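You operate a simulated robot arm through the tools that you are given. There is no shell and no other tool.

Carry out the task below with a simulated robot arm. There is one attempt and no reset: what you move stays moved.

JOB
Wipe the smear off the stirrer plate; leave stirrer and strip off.
Fine: use the stirrer wipe and put it back. What is to be rubbed or washed off counts as gone when no trace of it is left.

The check looks at the end state, three seconds after you hand in, the way a careful person would. Anything else that was tipped, shoved, dropped, spilled or broken makes it a failure.

ROBOT AND FRAMES
A 6-joint arm with a two-finger parallel gripper, fixed in place. Base frame: the origin is at the foot of the arm, x ahead of it, y to its left, z up; the work surface is at about z = 0. Readings come in mm, rad, newtons and seconds.
With the tool pointing down near the work surface it reaches from about 180 to 460 mm from the base axis. Its first joint turns from -1.222 to 1.222 rad. Payload 1.9 kg.
Tool frame: the origin (TCP) lies between the finger pads and is the grasp point; the fingertips stand 23 mm ahead of it; z points along the fingers, y is the line along which they close. Largest opening 94 mm; finger width 38, thickness 10; the body of the gripper, 54 by 96 mm, starts 39 mm behind the TCP.
Orientation is that of the tool frame in the base frame, as a unit quaternion [w, x, y, z]. With the fingers straight down and closing along the base's y, the tool's x points along the base's -x, its y along +y and its z along -z.

CONTROLS
- The arm moves only by the tool jog_arm. Its argument "targets" is a list that holds one entry, the list of rows, each a list of 6 numbers: the shift along the tool's x, y, z in units of 100 mm (1.0 is 100 mm), then the turn, a rotation vector about the tool's x, y, z in units of 60 degrees (1.0 is 60 degrees). In form: [[[tx, ty, tz, rx, ry, rz], ...]]. A call has 1 to 20 rows; each row is the pose to reach, as a shift and turn from the pose commanded when the call began, along the tool's axes at that moment. "hand" is the opening in per cent of the stroke, from 0 (shut) to 100 (fully open), set as the call begins (left out, the last holds). A call with a number of a shift or a turn outside -1 to 1 is refused whole. Each row takes 0.2 s and may step no farther than 50 mm and 0.15 rad from the row before; otherwise, or with a gripper value out of range, the whole call is refused. Where a pose cannot be reached the arm comes as near as it can. A force on the tool above 90 N (or 10 N above the force at the start of the call, whichever is more), or a blocked arm, ends the call early, and 0.2 s more pass. Each finger travels about 108 mm/s and halts on what it meets, pressing with about 41 N; the grip force reading is that of the motor and also rises with nothing between the fingers. The clock runs only during rows and for 0.2 s after the last one: add rows that repeat a pose to give the fingers time. The reply holds the time, the measured pose of the TCP, the force on the tool along the base axes, the opening and the grip force, in the units named above and with some noise, with the torque about the TCP (base axes, N m) and any sound that the robot's microphone picked up.
- Cameras (640 x 400 px; columns grow to the right, rows downward): "scene" is fixed at [55.3, 302.4, 453.5]; the picture's right is [-0.81, -0.59, 0.00], its down [-0.16, 0.22, -0.96] and it looks along [0.56, -0.78, -0.28] (base axes); focal length 260 px, centre (320, 200). "wrist" rides on the gripper at [87, 16, -74] in the tool frame; the picture's right is [-0.18, 0.98, 0.00], its down [-0.58, -0.11, -0.81] and it looks along [-0.79, -0.15, 0.59] (tool axes); focal length 243 px, centre (320, 200). There is no depth. A picture from a camera that has moved, and an enlarged one, comes with that camera's place and axes in the base frame and with its lens.
- snapshot(camera): a new picture of that camera. It takes no simulated time.
- inspect(camera, box): a new picture of the part [left, top, right, bottom] of that camera's present view, enlarged. It takes no simulated time.
- job_done(): hands the job in; it is judged then, once.

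Nothing tells you positions but the pictures and the camera data. Unless the task says otherwise, let go and move clear before handing in.

The tools are called after ">>>" as a command line: name --argument value ..., lists and objects as JSON in quotes. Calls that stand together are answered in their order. jog_arm: Moves the arm, as the interface text tells. Its arguments: {"type":"object","properties":{"targets":{"type":"array","items":{"type":"array","items":{"type":"array","items":{"type":"number"}}}},"hand":{"type":"number"}},"required":["targets"]} The other tools are called the same way: snapshot (camera) takes a picture; inspect (camera, box) takes an enlarged picture of a part of a camera's view; job_done () hands the job in.

At the start:

```text
clock: 0.0
position: [260.1, -127.5, 370.7]
tcp_rot: [0.0, 0.001, 1.0, 0.0]
contact_force: [0.0, -0.5, -0.9]
wrist_torque: [-0.02, 0.0, -0.01]
finger_gap: 94.0
grip_force: 0.1
```

scene: 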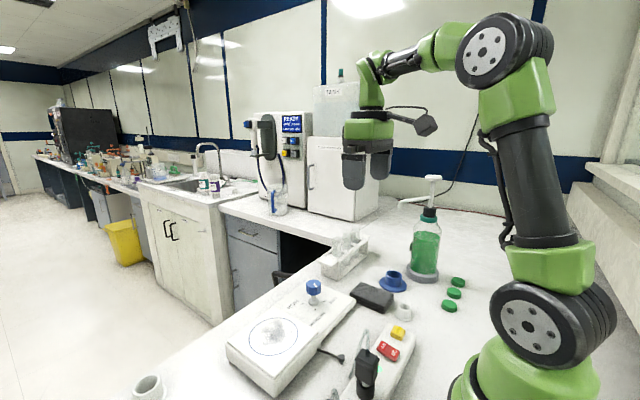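
wrist: 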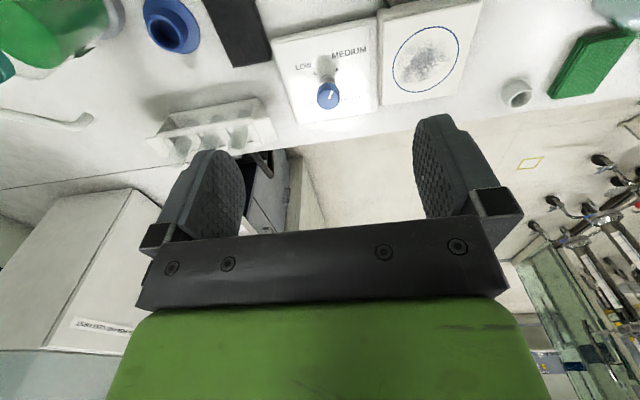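

I see a stirrer with a smeared round plate, a knob, a power strip with switches, a dark block, a green block (seen in the wrist view), and a bottle with caps. I'll look closer to find out which item is the stirrer wipe before I move anything.

>>> inspect --camera "scene" --box '[210, 260, 370, 400]'

>>> inspect --camera "scene" --box '[320, 240, 480, 400]'

>>> inspect --camera "wrist" --box '[260, 0, 480, 130]'

>>> inspect --camera "wrist" --box '[460, 0, 640, 130]'

>>> inspect --camera "wrist" --box '[0, 0, 280, 170]'

```text
2.86 times, centred on (290, 330) of scene
camera zoom: at [55.3, 302.4, 453.5], right [-0.81, -0.59, 0.0], down [-0.16, 0.22, -0.96], along [0.56, -0.78, -0.28], focal length 744 px, centre (406, -171)
```

zoom: 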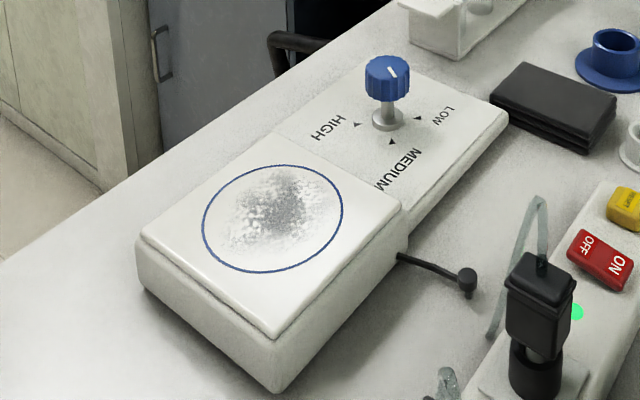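

```text
2.50 times, centred on (400, 320) of scene
camera zoom: at [55.3, 302.4, 453.5], right [-0.81, -0.59, 0.0], down [-0.16, 0.22, -0.96], along [0.56, -0.78, -0.28], focal length 651 px, centre (120, -100)
```

zoom: 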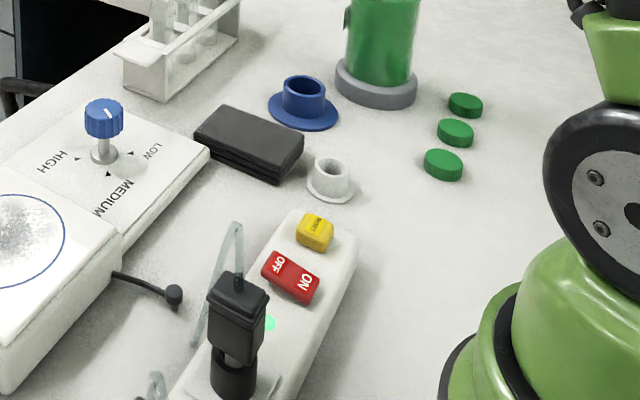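

```text
2.91 times, centred on (370, 65) of wrist
camera zoom: at [175.7, -111.9, 446.2], right [0.19, 0.98, 0.0], down [0.58, -0.11, 0.81], along [0.79, -0.15, -0.59], focal length 706 px, centre (174, 593)
```

zoom: 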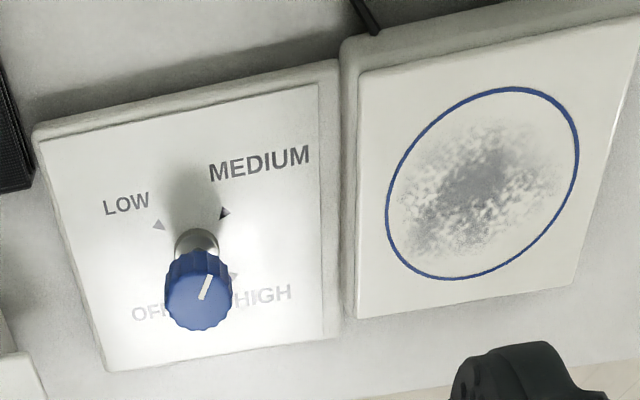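

```text
3.08 times, centred on (550, 65) of wrist
camera zoom: at [175.7, -111.9, 446.2], right [0.19, 0.98, 0.0], down [0.58, -0.11, 0.81], along [0.79, -0.15, -0.59], focal length 746 px, centre (-388, 615)
```

zoom: 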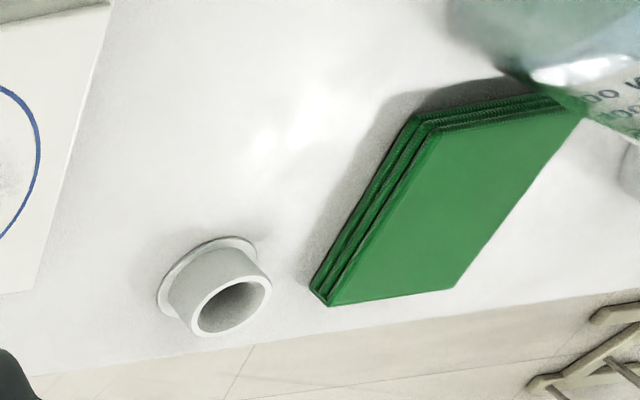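

```text
2.29 times, centred on (140, 85) of wrist
camera zoom: at [175.7, -111.9, 446.2], right [0.19, 0.98, 0.0], down [0.58, -0.11, 0.81], along [0.79, -0.15, -0.59], focal length 555 px, centre (731, 463)
```

zoom: 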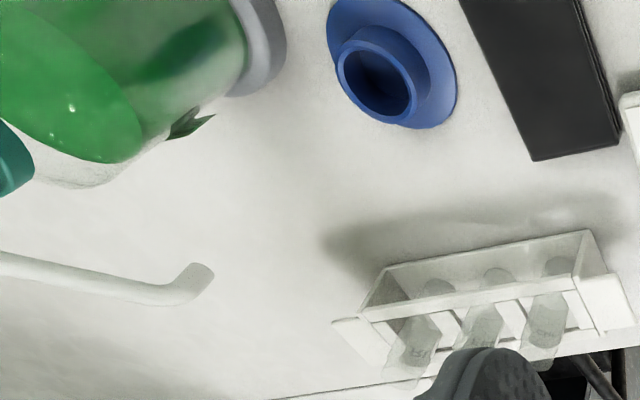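

The dark folded block near the stirrer and the green one at the left both look like wipes. I need labels and a better view of the rest of the bench, so I'll check the signs next.

>>> inspect --camera "scene" --box '[240, 80, 360, 220]'

>>> inspect --camera "scene" --box '[340, 270, 440, 340]'

>>> inspect --camera "scene" --box '[340, 310, 440, 400]'

>>> inspect --camera "wrist" --box '[310, 70, 350, 110]'

>>> inspect --camera "scene" --box '[120, 340, 220, 400]'

```text
2.86 times, centred on (300, 150) of scene
camera zoom: at [55.3, 302.4, 453.5], right [-0.81, -0.59, 0.0], down [-0.16, 0.22, -0.96], along [0.56, -0.78, -0.28], focal length 744 px, centre (377, 343)
```

zoom: 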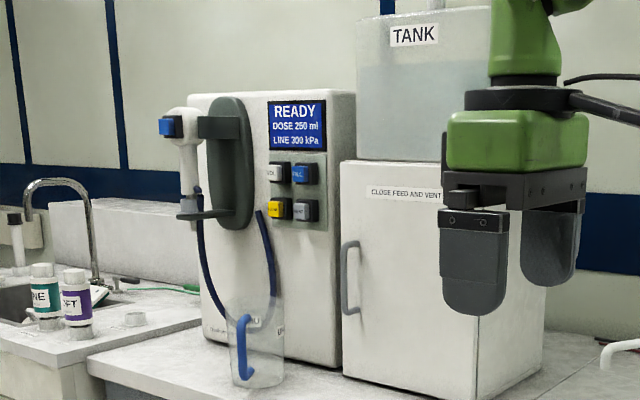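

```text
5.71 times, centred on (390, 305) of scene
camera zoom: at [55.3, 302.4, 453.5], right [-0.81, -0.59, 0.0], down [-0.16, 0.22, -0.96], along [0.56, -0.78, -0.28], focal length 1487 px, centre (-80, -400)
```

zoom: 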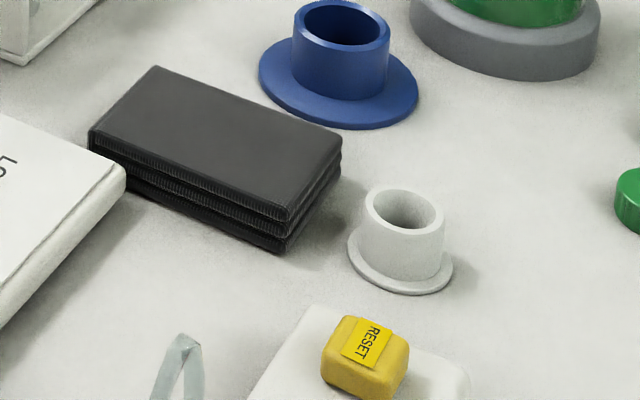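

```text
4.44 times, centred on (390, 355) of scene
camera zoom: at [55.3, 302.4, 453.5], right [-0.81, -0.59, 0.0], down [-0.16, 0.22, -0.96], along [0.56, -0.78, -0.28], focal length 1157 px, centre (9, -489)
```

zoom: 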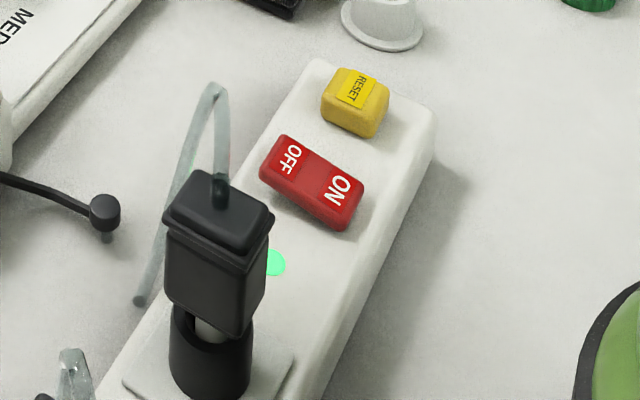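

```text
10.00 times, centred on (330, 90) of wrist
camera zoom: at [175.7, -111.9, 446.2], right [0.19, 0.98, 0.0], down [0.58, -0.11, 0.81], along [0.79, -0.15, -0.59], focal length 2426 px, centre (220, 1300)
```

zoom: 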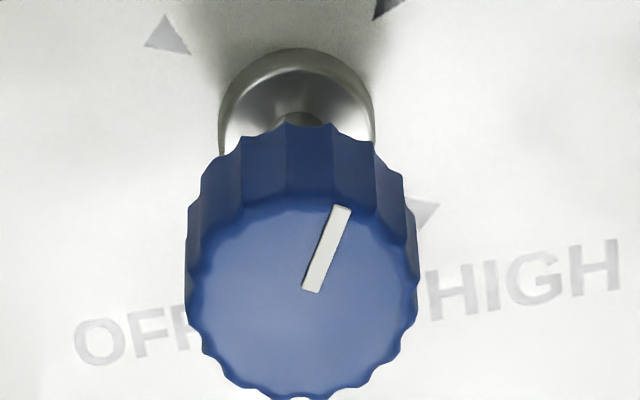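

```text
6.40 times, centred on (170, 370) of scene
camera zoom: at [55.3, 302.4, 453.5], right [-0.81, -0.59, 0.0], down [-0.16, 0.22, -0.96], along [0.56, -0.78, -0.28], focal length 1666 px, centre (1280, -888)
```

zoom: 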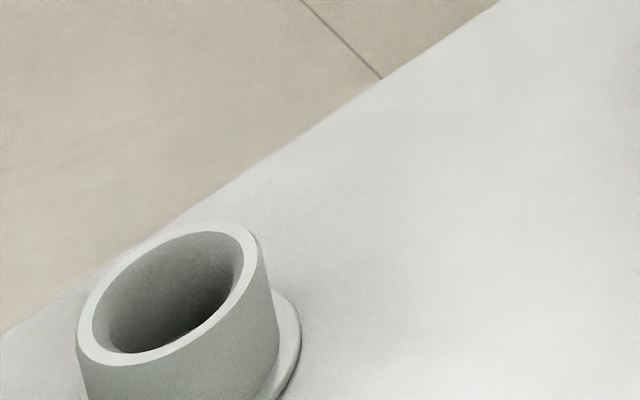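

The knob's mark points at MEDIUM. The strip's rocker is pressed on the ON side and its lamp is lit green, so both need switching off later. First I'll move left, high above the bench, to view the green wipe and anything outside the scene camera's view.

>>> jog_arm --targets '[[[0, 0.3, 0, 0, 0, 0], [0, 0.6, 0, 0, 0, 0], [0, 1.0, 0, 0, 0, 0]]]'

>>> jog_arm --targets '[[[0, 0.3, 0, 0, 0, 0], [0, 0.6, 0, 0, 0, 0], [0, 1.0, 0, 0, 0, 0]]]'

>>> snapshot --camera "wrist"

>>> snapshot --camera "scene"

```text
clock: 0.8
position: [260.2, -24.3, 371.2]
tcp_rot: [0.0, 0.001, 1.0, 0.0]
contact_force: [0.0, 0.7, 0.6]
wrist_torque: [-0.01, 0.01, 0.02]
finger_gap: 94.1
grip_force: 0.0
```

```text
clock: 1.6
position: [262.6, 77.0, 372.8]
tcp_rot: [0.0, 0.001, 1.0, 0.0]
contact_force: [0.3, -0.4, 0.3]
wrist_torque: [-0.04, -0.02, 0.04]
finger_gap: 93.7
grip_force: 0.1
```

```text
taken
camera wrist: at [176.3, 92.3, 448.0], right [0.19, 0.98, 0.0], down [0.58, -0.11, 0.81], along [0.79, -0.15, -0.59], focal length 243 px, centre (320, 200)
```

wrist: 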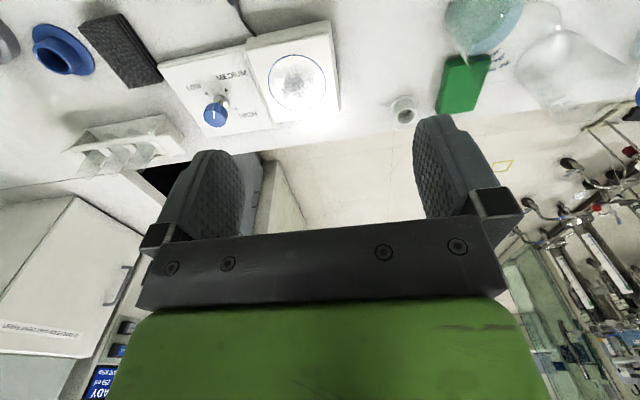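

```text
taken
```

scene: 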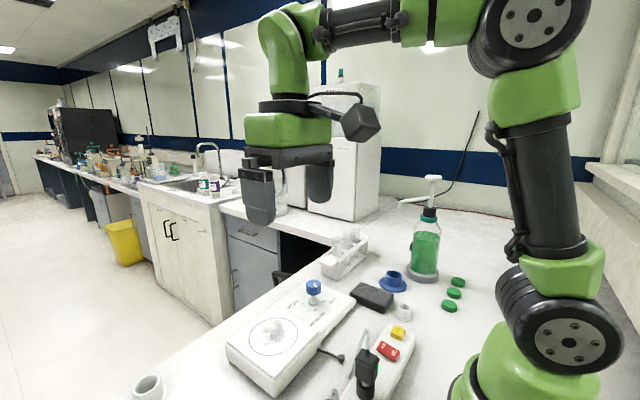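

The green wipe lies far left, near the bench's front edge. I'll zoom in on both wipes and the other items from here.

>>> inspect --camera "wrist" --box '[380, 0, 640, 140]'

>>> inspect --camera "wrist" --box '[430, 40, 500, 120]'

>>> inspect --camera "wrist" --box '[60, 0, 180, 100]'

>>> inspect --camera "wrist" --box '[150, 10, 350, 140]'

```text
2.46 times, centred on (510, 70) of wrist
camera zoom: at [176.3, 92.3, 448.0], right [0.19, 0.98, 0.0], down [0.58, -0.11, 0.81], along [0.79, -0.15, -0.59], focal length 597 px, centre (-148, 520)
```

zoom: 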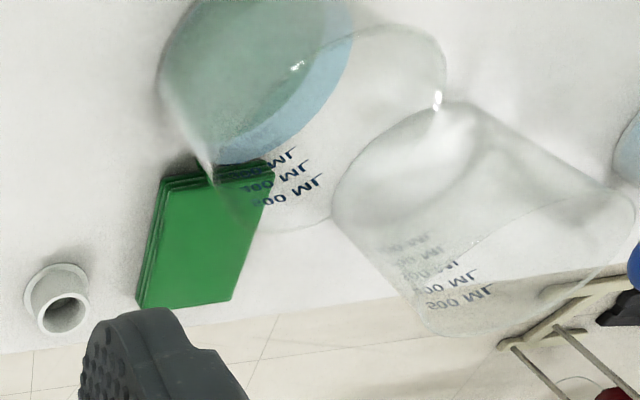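

```text
5.00 times, centred on (465, 80) of wrist
camera zoom: at [176.3, 92.3, 448.0], right [0.19, 0.98, 0.0], down [0.58, -0.11, 0.81], along [0.79, -0.15, -0.59], focal length 1213 px, centre (-405, 800)
```

zoom: 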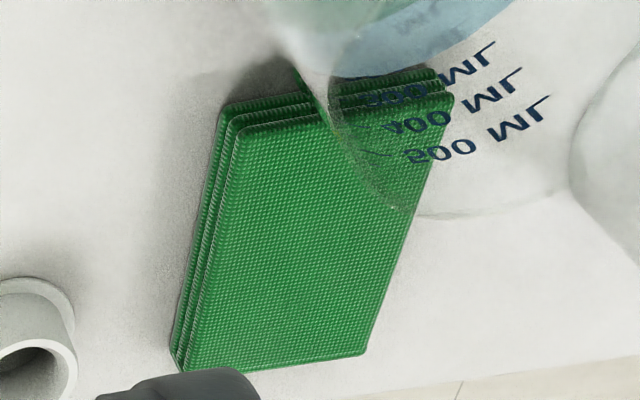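

```text
4.00 times, centred on (120, 50) of wrist
camera zoom: at [176.3, 92.3, 448.0], right [0.19, 0.98, 0.0], down [0.58, -0.11, 0.81], along [0.79, -0.15, -0.59], focal length 970 px, centre (1120, 800)
```

zoom: 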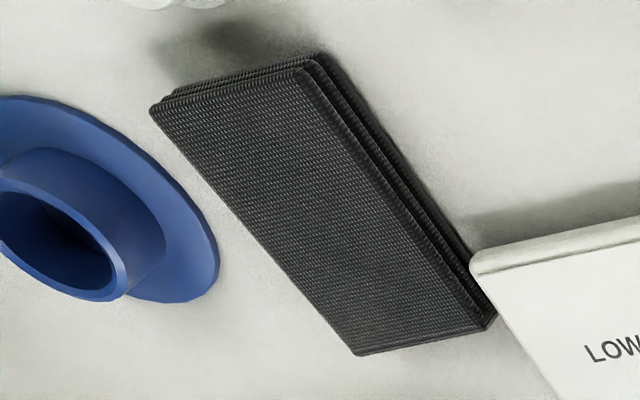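

```text
3.08 times, centred on (250, 75) of wrist
camera zoom: at [176.3, 92.3, 448.0], right [0.19, 0.98, 0.0], down [0.58, -0.11, 0.81], along [0.79, -0.15, -0.59], focal length 746 px, centre (535, 585)
```

zoom: 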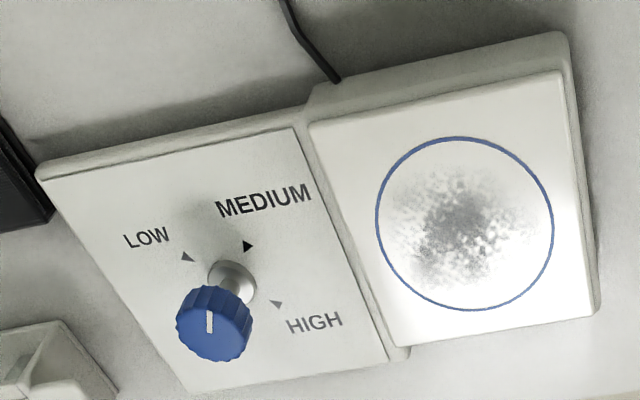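

No labels are visible so far, and something blue sits at the far right edge of the wrist view. I'll turn the wrist left to see the rest of the bench on that side.

>>> jog_arm --targets '[[[0, 0, 0, 0, 0, -0.14], [0, 0, 0, 0, 0, -0.28], [0, 0, 0, 0, 0, -0.42], [0, 0, 0, 0, 0, -0.56], [0, 0, 0, 0, 0, -0.7], [0, 0, 0, 0, 0, -0.84], [0, 0, 0, 0, 0, -0.98]]]'

>>> snapshot --camera "wrist"

>>> inspect --camera "scene" --box '[295, 270, 335, 310]'

```text
clock: 3.2
position: [262.1, 72.1, 370.4]
tcp_rot: [0.0, -0.492, 0.87, 0.0]
contact_force: [-0.3, 0.3, 0.3]
wrist_torque: [0.0, 0.01, 0.02]
finger_gap: 94.0
grip_force: 0.2
```

```text
taken
camera wrist: at [203.5, 6.2, 446.4], right [-0.75, 0.67, 0.0], down [0.39, 0.44, 0.81], along [0.54, 0.6, -0.59], focal length 243 px, centre (320, 200)
```

wrist: 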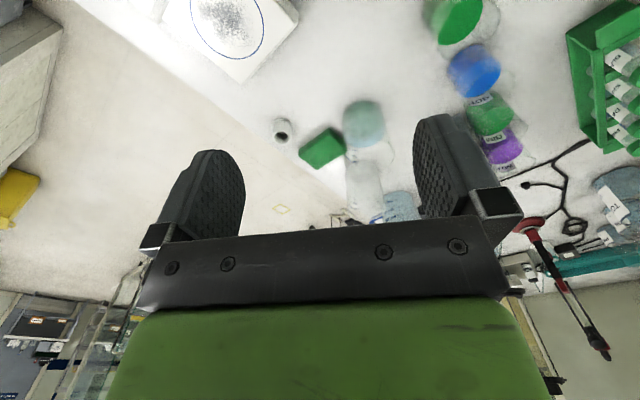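

```text
10.00 times, centred on (315, 290) of scene
camera zoom: at [55.3, 302.4, 453.5], right [-0.81, -0.59, 0.0], down [-0.16, 0.22, -0.96], along [0.56, -0.78, -0.28], focal length 2603 px, centre (370, -700)
```

zoom: 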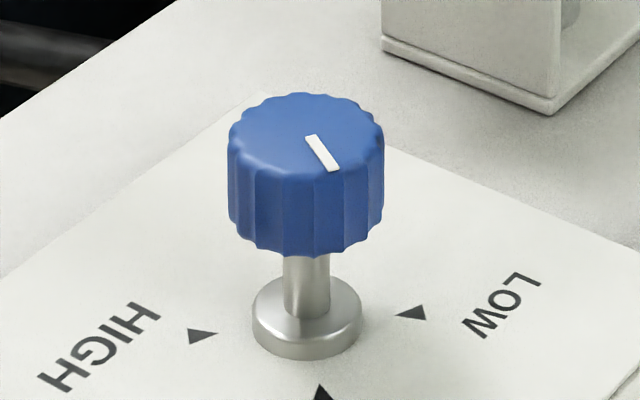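

On the left I see bottles, beakers and a green vial rack, and no more wipes so far. I'll zoom in there, then turn the camera towards the right side.

>>> inspect --camera "wrist" --box '[260, 60, 440, 220]'

>>> inspect --camera "wrist" --box '[400, 0, 640, 170]'

>>> jog_arm --targets '[[[0, 0, 0, 0, 0, 0.14], [0, 0, 0, 0, 0, 0.28], [0, 0, 0, 0, 0, 0.42], [0, 0, 0, 0, 0, 0.56], [0, 0, 0, 0, 0, 0.7], [0, 0, 0, 0, 0, 0.84], [0, 0, 0, 0, 0, 0.98]]]'

>>> jog_arm --targets '[[[0, -0.3, 0, 0, 0, 0], [0, -0.6, 0, 0, 0, 0], [0, -1.0, 0, 0, 0, 0]]]'

>>> jog_arm --targets '[[[0, 0, 0, 0, 0, 0.14], [0, 0, 0, 0, 0, 0.28], [0, 0, 0, 0, 0, 0.42], [0, 0, 0, 0, 0, 0.56], [0, 0, 0, 0, 0, 0.7], [0, 0, 0, 0, 0, 0.84], [0, 0, 0, 0, 0, 0.98]]]'

>>> snapshot --camera "wrist"

```text
2.50 times, centred on (350, 140) of wrist
camera zoom: at [203.5, 6.2, 446.4], right [-0.75, 0.67, 0.0], down [0.39, 0.44, 0.81], along [0.54, 0.6, -0.59], focal length 606 px, centre (245, 350)
```

zoom: 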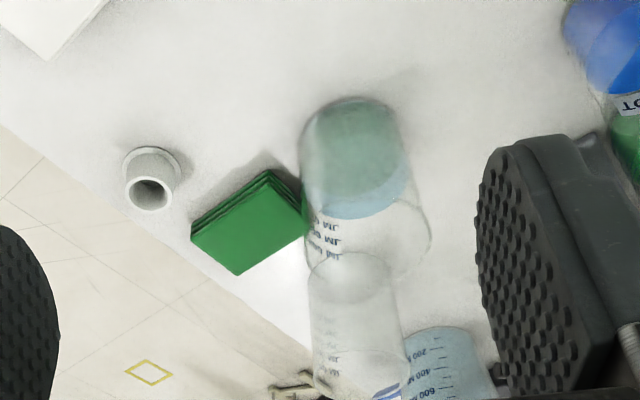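

```text
2.35 times, centred on (520, 85) of wrist
camera zoom: at [203.5, 6.2, 446.4], right [-0.75, 0.67, 0.0], down [0.39, 0.44, 0.81], along [0.54, 0.6, -0.59], focal length 571 px, centre (-151, 471)
```

zoom: 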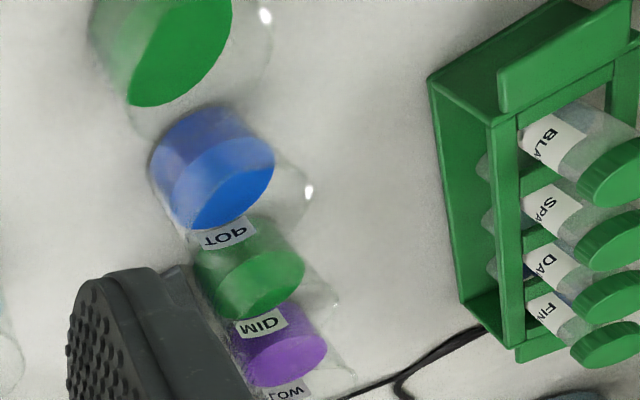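

```text
clock: 4.8
position: [262.3, 71.8, 370.7]
tcp_rot: [0.0, 0.002, 1.0, 0.0]
contact_force: [-0.5, -0.1, 0.5]
wrist_torque: [-0.02, 0.0, -0.01]
finger_gap: 93.9
grip_force: 0.1
```

```text
clock: 5.6
position: [263.7, -27.3, 371.3]
tcp_rot: [0.0, 0.0, 1.0, 0.0]
contact_force: [-0.3, -0.2, -0.7]
wrist_torque: [0.0, 0.04, 0.03]
finger_gap: 94.2
grip_force: 0.1
```

```text
clock: 7.2
position: [260.4, -27.7, 371.6]
tcp_rot: [0.0, 0.492, 0.871, 0.001]
contact_force: [-0.4, 0.3, -0.1]
wrist_torque: [-0.01, -0.01, -0.01]
finger_gap: 94.1
grip_force: 0.1
```

```text
taken
camera wrist: at [231.2, 54.8, 446.9], right [0.94, 0.35, 0.0], down [0.21, -0.55, 0.81], along [0.28, -0.76, -0.59], focal length 243 px, centre (320, 200)
```

wrist: 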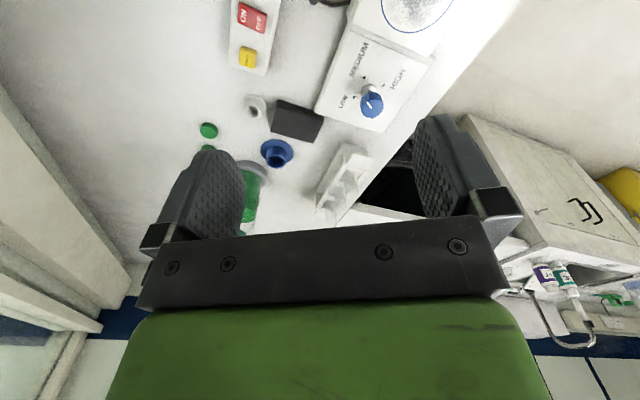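

Only two wipes turn up, and the black one lies right beside the stirrer's control panel, so I take it as the stirrer wipe. I'll zoom in to fix the positions of the wipe, knob and strip.

>>> inspect --camera "wrist" --box '[220, 0, 460, 150]'

>>> inspect --camera "wrist" --box '[340, 60, 420, 120]'

>>> inspect --camera "wrist" --box '[190, 80, 390, 220]'

```text
2.67 times, centred on (340, 75) of wrist
camera zoom: at [231.2, 54.8, 446.9], right [0.94, 0.35, 0.0], down [0.21, -0.55, 0.81], along [0.28, -0.76, -0.59], focal length 647 px, centre (267, 533)
```

zoom: 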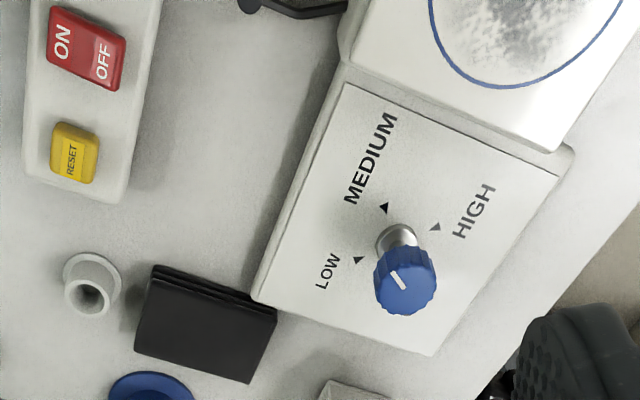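

```text
6.67 times, centred on (380, 90) of wrist
camera zoom: at [231.2, 54.8, 446.9], right [0.94, 0.35, 0.0], down [0.21, -0.55, 0.81], along [0.28, -0.76, -0.59], focal length 1618 px, centre (-80, 933)
```

zoom: 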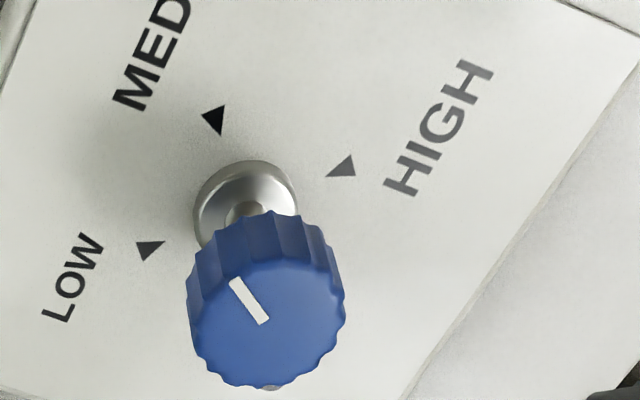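

```text
2.86 times, centred on (290, 150) of wrist
camera zoom: at [231.2, 54.8, 446.9], right [0.94, 0.35, 0.0], down [0.21, -0.55, 0.81], along [0.28, -0.76, -0.59], focal length 693 px, centre (406, 343)
```

zoom: 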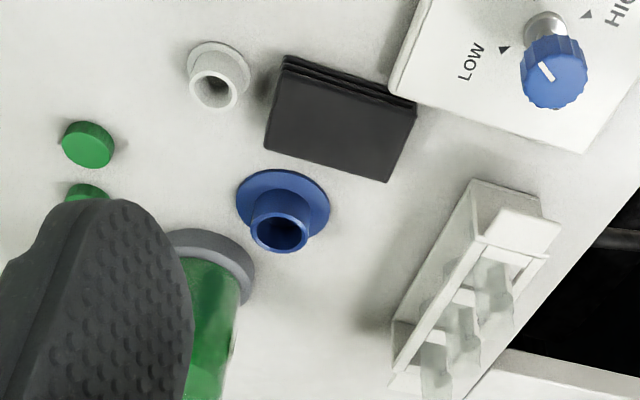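

The black wipe measures about 96 x 65 x 19 mm, centred near [293, -265]. The knob axis is near [394, -139] with OFF opposite MEDIUM, and the rocker is near [183, -97]. I'll switch the stirrer off first, so I'm moving above the knob for a closer look.

>>> jog_arm --targets '[[[-0.2, 0.07, 0.21, 0, 0, 0], [-0.4, 0.14, 0.42, 0, 0, 0], [-0.6, 0.21, 0.63, 0, 0, 0], [-0.823, 0.285, 0.855, 0, 0, 0]]]'

>>> jog_arm --targets '[[[-0.2, 0.07, 0.21, 0, 0, 0], [-0.4, 0.14, 0.42, 0, 0, 0], [-0.6, 0.21, 0.63, 0, 0, 0], [-0.823, 0.285, 0.855, 0, 0, 0], [-0.823, 0.285, 0.855, 0, 0, 0]]]'

>>> snapshot --camera "wrist"

>>> snapshot --camera "scene"

```text
clock: 8.2
position: [328.8, -87.4, 284.6]
tcp_rot: [0.001, 0.492, 0.871, 0.0]
contact_force: [-0.5, 0.6, -1.1]
wrist_torque: [-0.01, 0.01, 0.04]
finger_gap: 94.1
grip_force: 0.1
```

```text
clock: 9.4
position: [397.5, -141.5, 195.7]
tcp_rot: [0.0, 0.492, 0.871, 0.0]
contact_force: [-0.5, -0.2, -0.3]
wrist_torque: [-0.01, -0.01, 0.02]
finger_gap: 93.9
grip_force: 0.0
```

```text
taken
camera wrist: at [367.4, -58.6, 272.6], right [0.94, 0.35, 0.0], down [0.21, -0.55, 0.81], along [0.28, -0.75, -0.59], focal length 243 px, centre (320, 200)
```

wrist: 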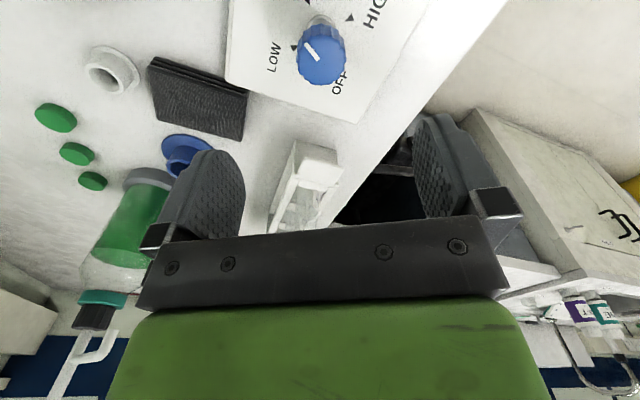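

```text
taken
```

scene: 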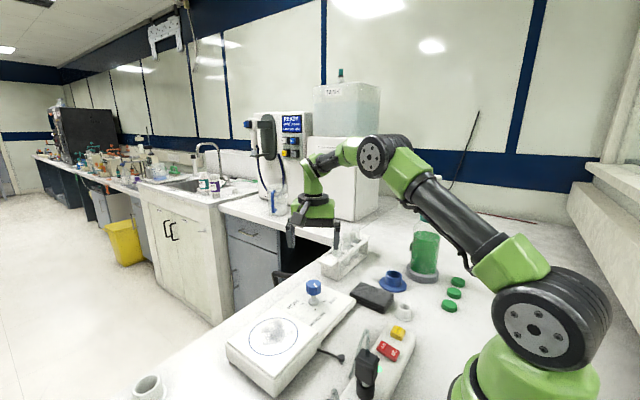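

The arm is above the knob and OFF is readable on the panel. I'll zoom in to fix the knob's axis and its height.

>>> inspect --camera "wrist" --box '[250, 0, 400, 100]'

>>> inspect --camera "wrist" --box '[80, 40, 260, 180]'

```text
4.00 times, centred on (325, 50) of wrist
camera zoom: at [367.4, -58.6, 272.6], right [0.94, 0.35, 0.0], down [0.21, -0.55, 0.81], along [0.28, -0.75, -0.59], focal length 970 px, centre (300, 800)
```

zoom: 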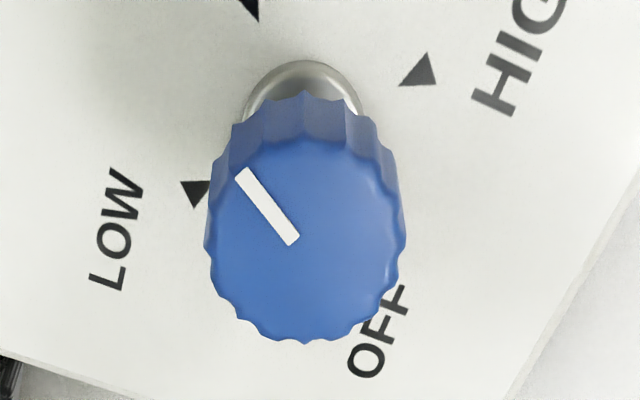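

```text
2.86 times, centred on (170, 110) of wrist
camera zoom: at [367.4, -58.6, 272.6], right [0.94, 0.35, 0.0], down [0.21, -0.55, 0.81], along [0.28, -0.75, -0.59], focal length 693 px, centre (749, 457)
```

zoom: 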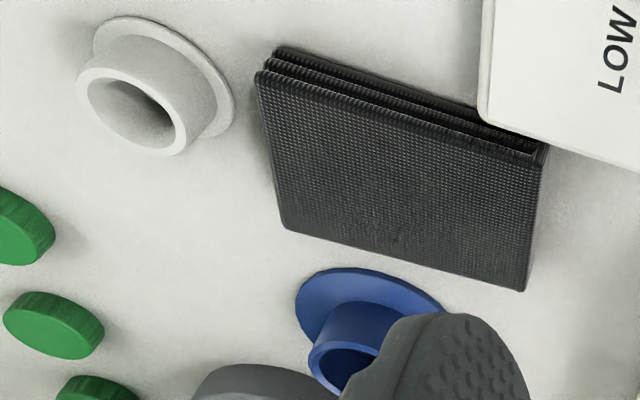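

The knob axis comes out at about [398.5, -138], with the top near z = 80 and the pointer near MEDIUM. OFF lies roughly 166° counter-clockwise from there, via LOW. I'll turn the gripper so it has room to twist and lower it to just above the knob.

>>> jog_arm --targets '[[[0, 0.01, 0.22, 0, 0, 0.13], [-0.01, 0.02, 0.45, 0, 0, 0.26], [-0.017, 0.041, 0.65, 0, 0, 0.39], [-0.017, 0.041, 0.75, 0, 0, 0.52], [-0.017, 0.041, 0.75, 0, 0, 0.52]]]' --hand 75

>>> snapshot --camera "wrist"

>>> snapshot --camera "scene"

```text
clock: 10.6
position: [400.7, -138.9, 124.6]
tcp_rot: [0.001, 0.708, 0.706, 0.0]
contact_force: [0.6, -0.1, 0.4]
wrist_torque: [-0.02, 0.02, 0.01]
finger_gap: 70.4
grip_force: 0.1
```

```text
taken
camera wrist: at [418.5, -52.0, 200.4], right [0.98, -0.19, 0.0], down [-0.11, -0.58, 0.81], along [-0.15, -0.79, -0.59], focal length 243 px, centre (320, 200)
```

wrist: 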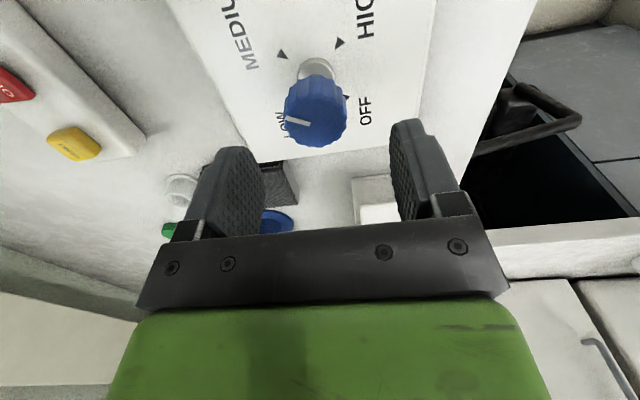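

```text
taken
```

scene: 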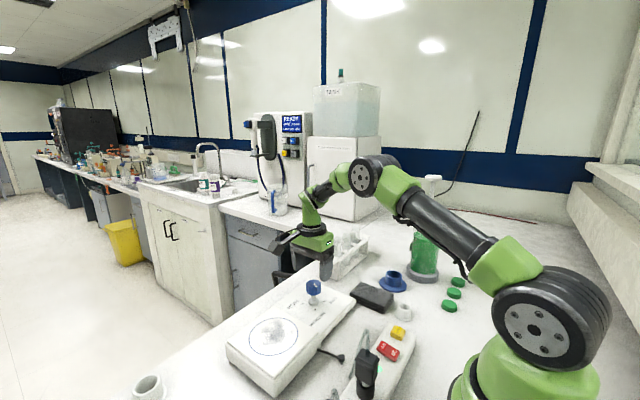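

The gripper is lined up roughly over the knob. I'll zoom in to check the centring before closing on it.

>>> inspect --camera "wrist" --box '[250, 40, 390, 190]'

>>> inspect --camera "scene" --box '[260, 210, 370, 310]'

```text
2.67 times, centred on (320, 115) of wrist
camera zoom: at [418.5, -52.0, 200.4], right [0.98, -0.19, 0.0], down [-0.11, -0.58, 0.81], along [-0.15, -0.79, -0.59], focal length 647 px, centre (320, 427)
```

zoom: 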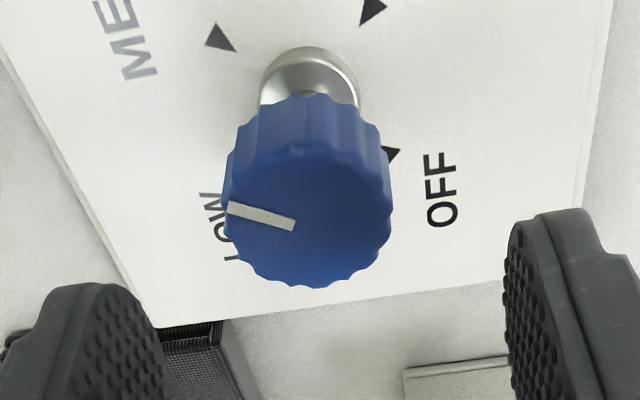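

```text
4.00 times, centred on (315, 260) of scene
camera zoom: at [55.3, 302.4, 453.5], right [-0.81, -0.59, 0.0], down [-0.16, 0.22, -0.96], along [0.56, -0.78, -0.28], focal length 1041 px, centre (340, -40)
```

zoom: 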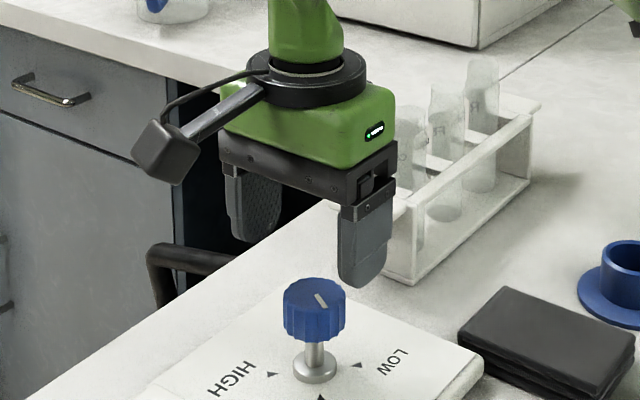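

The knob sits centred between the fingers, about 38 mm across, and OFF's arrow shows next to it. I'll lower around the knob without closing yet.

>>> jog_arm --targets '[[[0.003, 0.007, 0.2, 0, 0, 0], [0.003, 0.007, 0.4, 0, 0, 0], [0.003, 0.007, 0.54, 0, 0, 0], [0.003, 0.007, 0.54, 0, 0, 0]]]'

>>> snapshot --camera "wrist"

>>> inspect --camera "scene" --box '[260, 210, 370, 310]'

```text
clock: 11.6
position: [401.1, -138.4, 70.1]
tcp_rot: [-0.001, 0.708, 0.707, 0.0]
contact_force: [-1.4, 0.1, -0.5]
wrist_torque: [0.01, -0.03, -0.01]
finger_gap: 70.1
grip_force: 0.0
```

```text
taken
camera wrist: at [417.8, -52.5, 144.7], right [0.98, -0.19, 0.0], down [-0.11, -0.58, 0.81], along [-0.15, -0.79, -0.59], focal length 243 px, centre (320, 200)
```

wrist: 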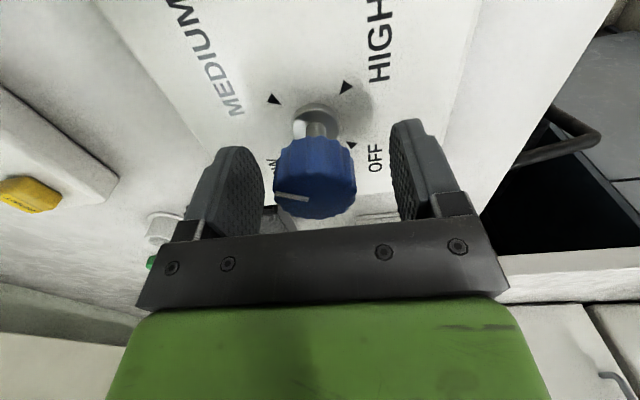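

```text
4.00 times, centred on (315, 260) of scene
camera zoom: at [55.3, 302.4, 453.5], right [-0.81, -0.59, 0.0], down [-0.16, 0.22, -0.96], along [0.56, -0.78, -0.28], focal length 1041 px, centre (340, -40)
```

zoom: 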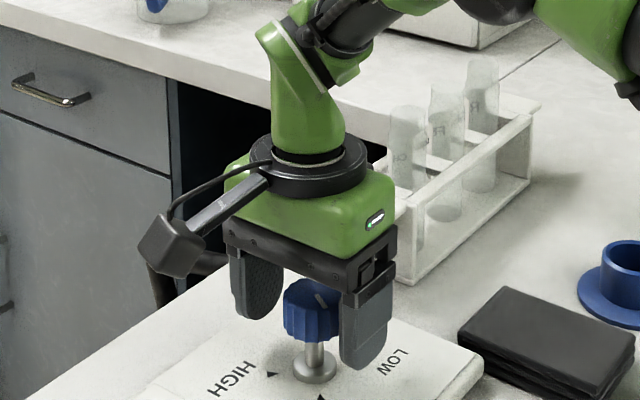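

The fingers straddle the knob evenly, so I'll close on it.

>>> jog_arm --targets '[[[0, 0, 0, 0, 0, 0], [0, 0, 0, 0, 0, 0], [0, 0, 0, 0, 0, 0]]]' --hand 30

>>> inspect --camera "wrist" --box '[220, 60, 430, 240]'

```text
clock: 12.4
position: [399.0, -138.4, 68.7]
tcp_rot: [-0.003, 0.707, 0.707, -0.001]
contact_force: [-29.2, -1.3, 4.6]
wrist_torque: [0.4, 0.04, -0.04]
finger_gap: 41.2
grip_force: 14.8
```

```text
2.22 times, centred on (325, 150) of wrist
camera zoom: at [417.2, -52.6, 144.2], right [0.98, -0.19, 0.0], down [-0.11, -0.58, 0.81], along [-0.15, -0.79, -0.59], focal length 539 px, centre (309, 311)
```

zoom: 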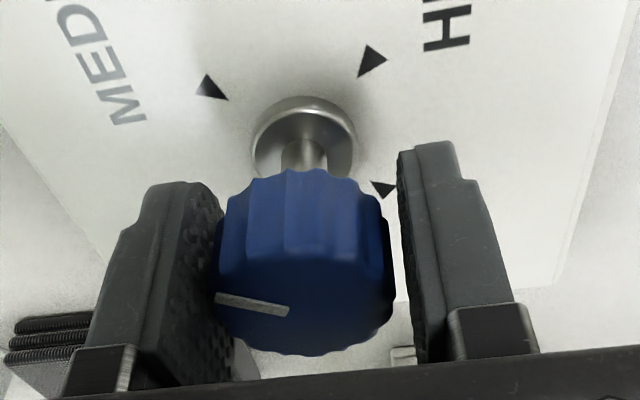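

Only the left finger touches, with about 29 N of side load, so the knob's axis lies slightly toward -x. I'll shift the gripper 2–3 mm that way to balance it.

>>> jog_arm --targets '[[[0, -0.012, 0, 0, 0, 0], [0, -0.024, 0, 0, 0, 0], [0, -0.024, 0, 0, 0, 0]]]'

>>> inspect --camera "wrist" --box '[220, 60, 430, 240]'

```text
clock: 13.2
position: [398.5, -139.3, 69.2]
tcp_rot: [0.0, 0.707, 0.707, 0.0]
contact_force: [-4.0, -1.8, -24.2]
wrist_torque: [0.43, 0.33, -0.07]
finger_gap: 38.0
grip_force: 45.0
```

```text
2.22 times, centred on (325, 150) of wrist
camera zoom: at [415.0, -52.2, 144.9], right [0.98, -0.18, 0.0], down [-0.11, -0.58, 0.81], along [-0.15, -0.79, -0.59], focal length 539 px, centre (309, 311)
```

zoom: 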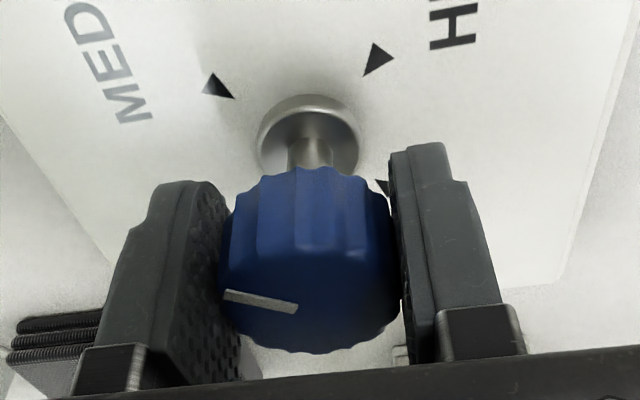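

Both fingers now hold the knob at 38 mm with balanced force. I'll turn it counter-clockwise by 60° and look.

>>> jog_arm --targets '[[[0, 0, 0, 0, 0, -0.1], [0, 0, 0, 0, 0, -0.2], [0, 0, 0, 0, 0, -0.3], [0, 0, 0, 0, 0, -0.4], [0, 0, 0, 0, 0, -0.5], [0, 0, 0, 0, 0, -0.6], [0, 0, 0, 0, 0, -0.7], [0, 0, 0, 0, 0, -0.8], [0, 0, 0, 0, 0, -0.9], [0, 0, 0, 0, 0, -1.0], [0, 0, 0, 0, 0, -1.0]]]'

>>> snapshot --camera "wrist"

>>> inspect --camera "scene" --box '[260, 230, 370, 330]'

```text
clock: 15.6
position: [397.2, -139.4, 69.6]
tcp_rot: [-0.002, 0.259, 0.966, 0.0]
contact_force: [-29.4, -23.7, -17.3]
wrist_torque: [1.08, 0.57, -0.06]
finger_gap: 37.9
grip_force: 44.8
```

```text
taken
camera wrist: at [331.3, -82.0, 145.7], right [0.65, 0.76, 0.0], down [0.45, -0.39, 0.8], along [0.61, -0.53, -0.59], focal length 243 px, centre (320, 200)
```

wrist: 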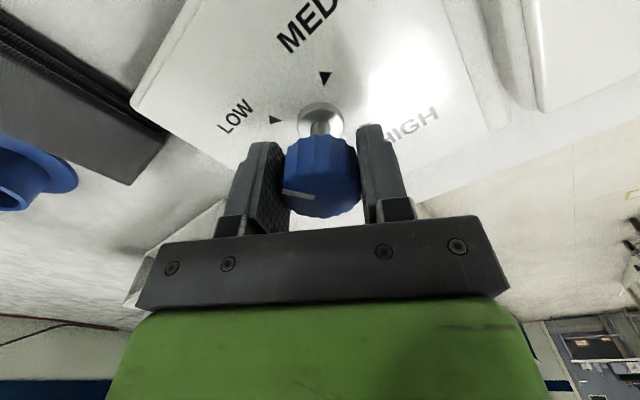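

```text
4.00 times, centred on (315, 280) of scene
camera zoom: at [55.4, 302.4, 453.6], right [-0.81, -0.59, 0.0], down [-0.16, 0.22, -0.96], along [0.56, -0.78, -0.28], focal length 1041 px, centre (340, -120)
```

zoom: 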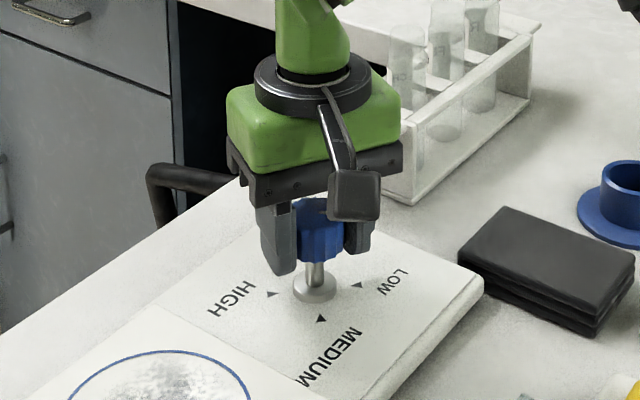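

The knob turned with the gripper, but about 38 N of side load has built up from a small misalignment. I'll relieve it with a small shift before turning further.

>>> jog_arm --targets '[[[0.006, -0.015, 0, 0, 0, 0], [0.012, -0.03, 0, 0, 0, 0], [0.012, -0.03, 0, 0, 0, 0]]]'

```text
clock: 16.4
position: [396.3, -139.5, 70.8]
tcp_rot: [0.002, 0.258, 0.966, 0.0]
contact_force: [15.3, -6.2, -37.0]
wrist_torque: [-0.44, 0.06, 0.01]
finger_gap: 38.1
grip_force: 45.5
```

The load is smaller now. I'll fine-tune a little, also easing the vertical pull, then turn another 60°.

>>> jog_arm --targets '[[[-0.008, 0.001, 0.018, 0, 0, 0], [-0.008, 0.001, 0.018, 0, 0, 0]]]'

>>> jog_arm --targets '[[[0, 0, 0, 0, 0, -0.1], [0, 0, 0, 0, 0, -0.2], [0, 0, 0, 0, 0, -0.3], [0, 0, 0, 0, 0, -0.4], [0, 0, 0, 0, 0, -0.5], [0, 0, 0, 0, 0, -0.5]]]'

>>> snapshot --camera "wrist"

```text
clock: 17.0
position: [396.5, -139.7, 69.9]
tcp_rot: [0.0, 0.261, 0.965, 0.002]
contact_force: [-16.8, 25.7, 25.6]
wrist_torque: [-0.38, 0.02, 0.02]
finger_gap: 37.9
grip_force: 45.3
```

```text
clock: 18.4
position: [396.2, -140.1, 68.9]
tcp_rot: [0.002, -0.002, 1.0, 0.0]
contact_force: [10.0, 26.4, 31.8]
wrist_torque: [0.07, 0.44, 0.07]
finger_gap: 37.8
grip_force: 45.5
```

```text
taken
camera wrist: at [311.0, -124.0, 144.7], right [0.18, 0.98, 0.0], down [0.58, -0.11, 0.81], along [0.8, -0.15, -0.59], focal length 243 px, centre (320, 200)
```

wrist: 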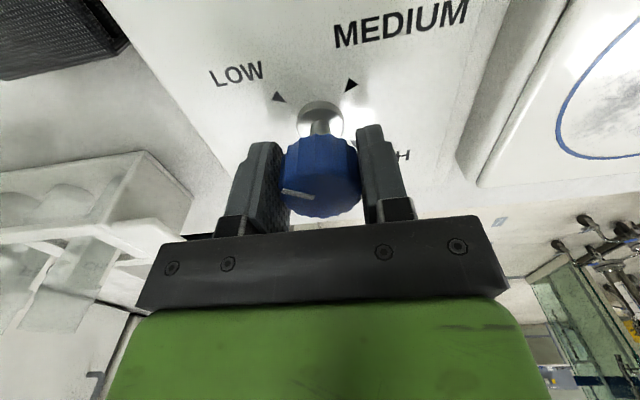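

The pointer now sits past LOW. I'll ease the load slightly and keep turning towards OFF.

>>> jog_arm --targets '[[[-0.004, 0.008, -0.008, 0, 0, -0.1], [-0.004, 0.008, -0.008, 0, 0, -0.2], [-0.004, 0.008, -0.008, 0, 0, -0.3], [-0.004, 0.008, -0.008, 0, 0, -0.4], [-0.004, 0.008, -0.008, 0, 0, -0.5], [-0.004, 0.008, -0.008, 0, 0, -0.6], [-0.004, 0.008, -0.008, 0, 0, -0.7], [-0.004, 0.008, -0.008, 0, 0, -0.7]]]'

>>> snapshot --camera "wrist"

>>> inspect --camera "scene" --box '[260, 230, 370, 330]'

```text
clock: 20.2
position: [397.3, -140.7, 69.0]
tcp_rot: [0.002, -0.359, 0.933, -0.002]
contact_force: [34.5, -1.8, -9.5]
wrist_torque: [0.83, -0.25, 0.03]
finger_gap: 37.6
grip_force: 44.4
```

```text
taken
camera wrist: at [322.7, -186.6, 144.8], right [-0.52, 0.85, 0.0], down [0.5, 0.31, 0.81], along [0.69, 0.42, -0.59], focal length 243 px, centre (320, 200)
```

wrist: 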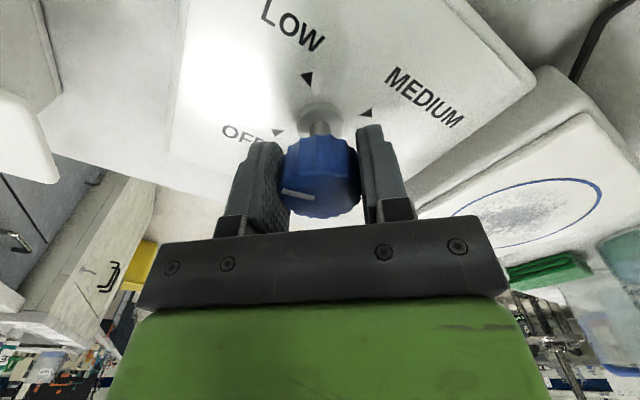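

```text
4.00 times, centred on (315, 280) of scene
camera zoom: at [55.3, 302.4, 453.6], right [-0.81, -0.59, 0.0], down [-0.16, 0.22, -0.96], along [0.56, -0.78, -0.28], focal length 1041 px, centre (340, -120)
```

zoom: 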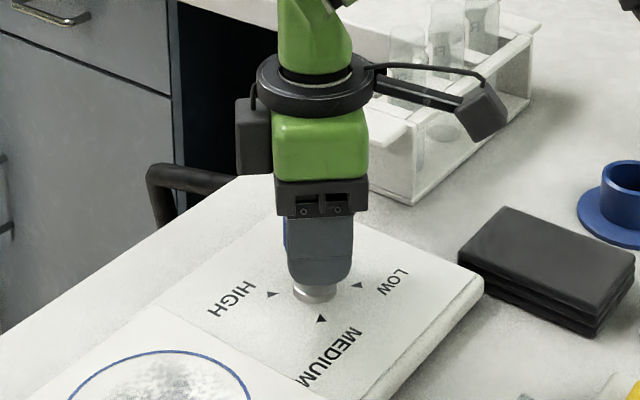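

The pointer is at roughly 284° and still follows the gripper. About 33° more remains to reach OFF.

>>> jog_arm --targets '[[[-0.006, -0.005, 0, 0, 0, -0.1], [-0.006, -0.005, 0, 0, 0, -0.2], [-0.006, -0.005, 0, 0, 0, -0.3], [-0.006, -0.005, 0, 0, 0, -0.4], [-0.006, -0.005, 0, 0, 0, -0.5], [-0.006, -0.005, 0, 0, 0, -0.55], [-0.006, -0.005, 0, 0, 0, -0.55]]]'

>>> snapshot --camera "wrist"

>>> inspect --camera "wrist" --box '[200, 60, 430, 240]'

```text
clock: 21.8
position: [396.3, -142.3, 68.9]
tcp_rot: [0.0, -0.61, 0.793, -0.002]
contact_force: [23.9, -27.1, -8.6]
wrist_torque: [0.88, 0.25, -0.02]
finger_gap: 38.0
grip_force: 44.5
```

```text
taken
camera wrist: at [360.4, -220.3, 145.1], right [-0.9, 0.43, 0.0], down [0.25, 0.54, 0.81], along [0.35, 0.73, -0.59], focal length 243 px, centre (320, 200)
```

wrist: 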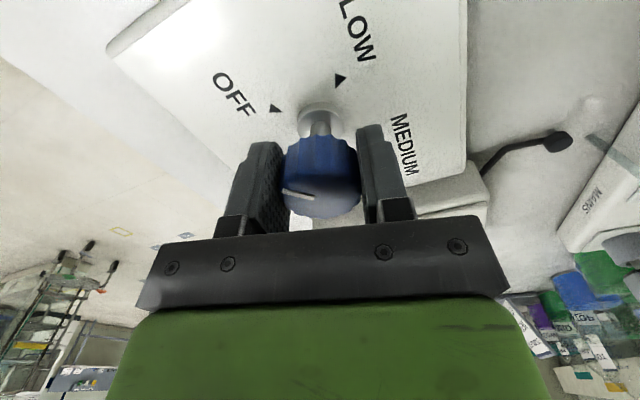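

```text
2.22 times, centred on (315, 150) of wrist
camera zoom: at [360.4, -220.3, 145.1], right [-0.9, 0.43, 0.0], down [0.25, 0.54, 0.81], along [0.35, 0.73, -0.59], focal length 539 px, centre (331, 311)
```

zoom: 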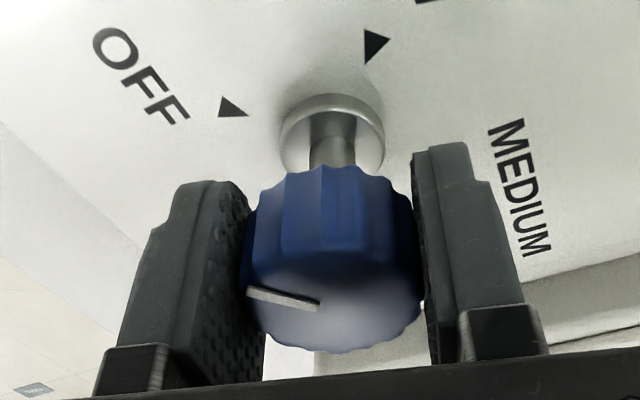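

The pointer now lines up with the OFF arrow. I'll open the hand and check that the knob stays put.

>>> jog_arm --targets '[[[0, 0, 0, 0, 0, 0], [0, 0, 0, 0, 0, 0], [0, 0, 0, 0, 0, 0]]]' --hand 75

>>> inspect --camera "wrist" --box '[200, 60, 430, 240]'

```text
clock: 22.6
position: [397.2, -139.5, 69.0]
tcp_rot: [0.0, -0.608, 0.794, 0.001]
contact_force: [1.2, -0.4, -0.4]
wrist_torque: [0.01, -0.02, -0.02]
finger_gap: 70.8
grip_force: 0.1
```

```text
2.22 times, centred on (315, 150) of wrist
camera zoom: at [360.0, -219.3, 145.0], right [-0.9, 0.43, 0.0], down [0.26, 0.53, 0.81], along [0.35, 0.73, -0.59], focal length 539 px, centre (331, 311)
```

zoom: 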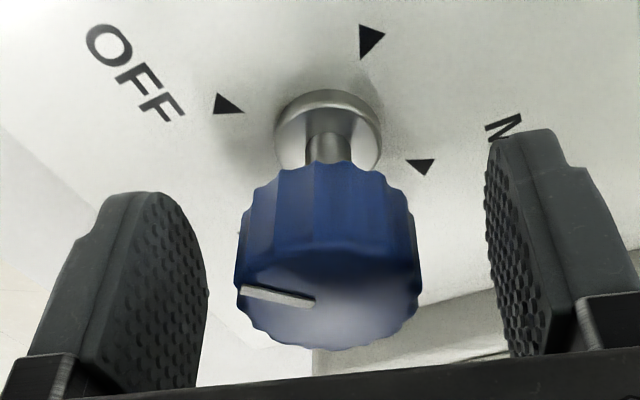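

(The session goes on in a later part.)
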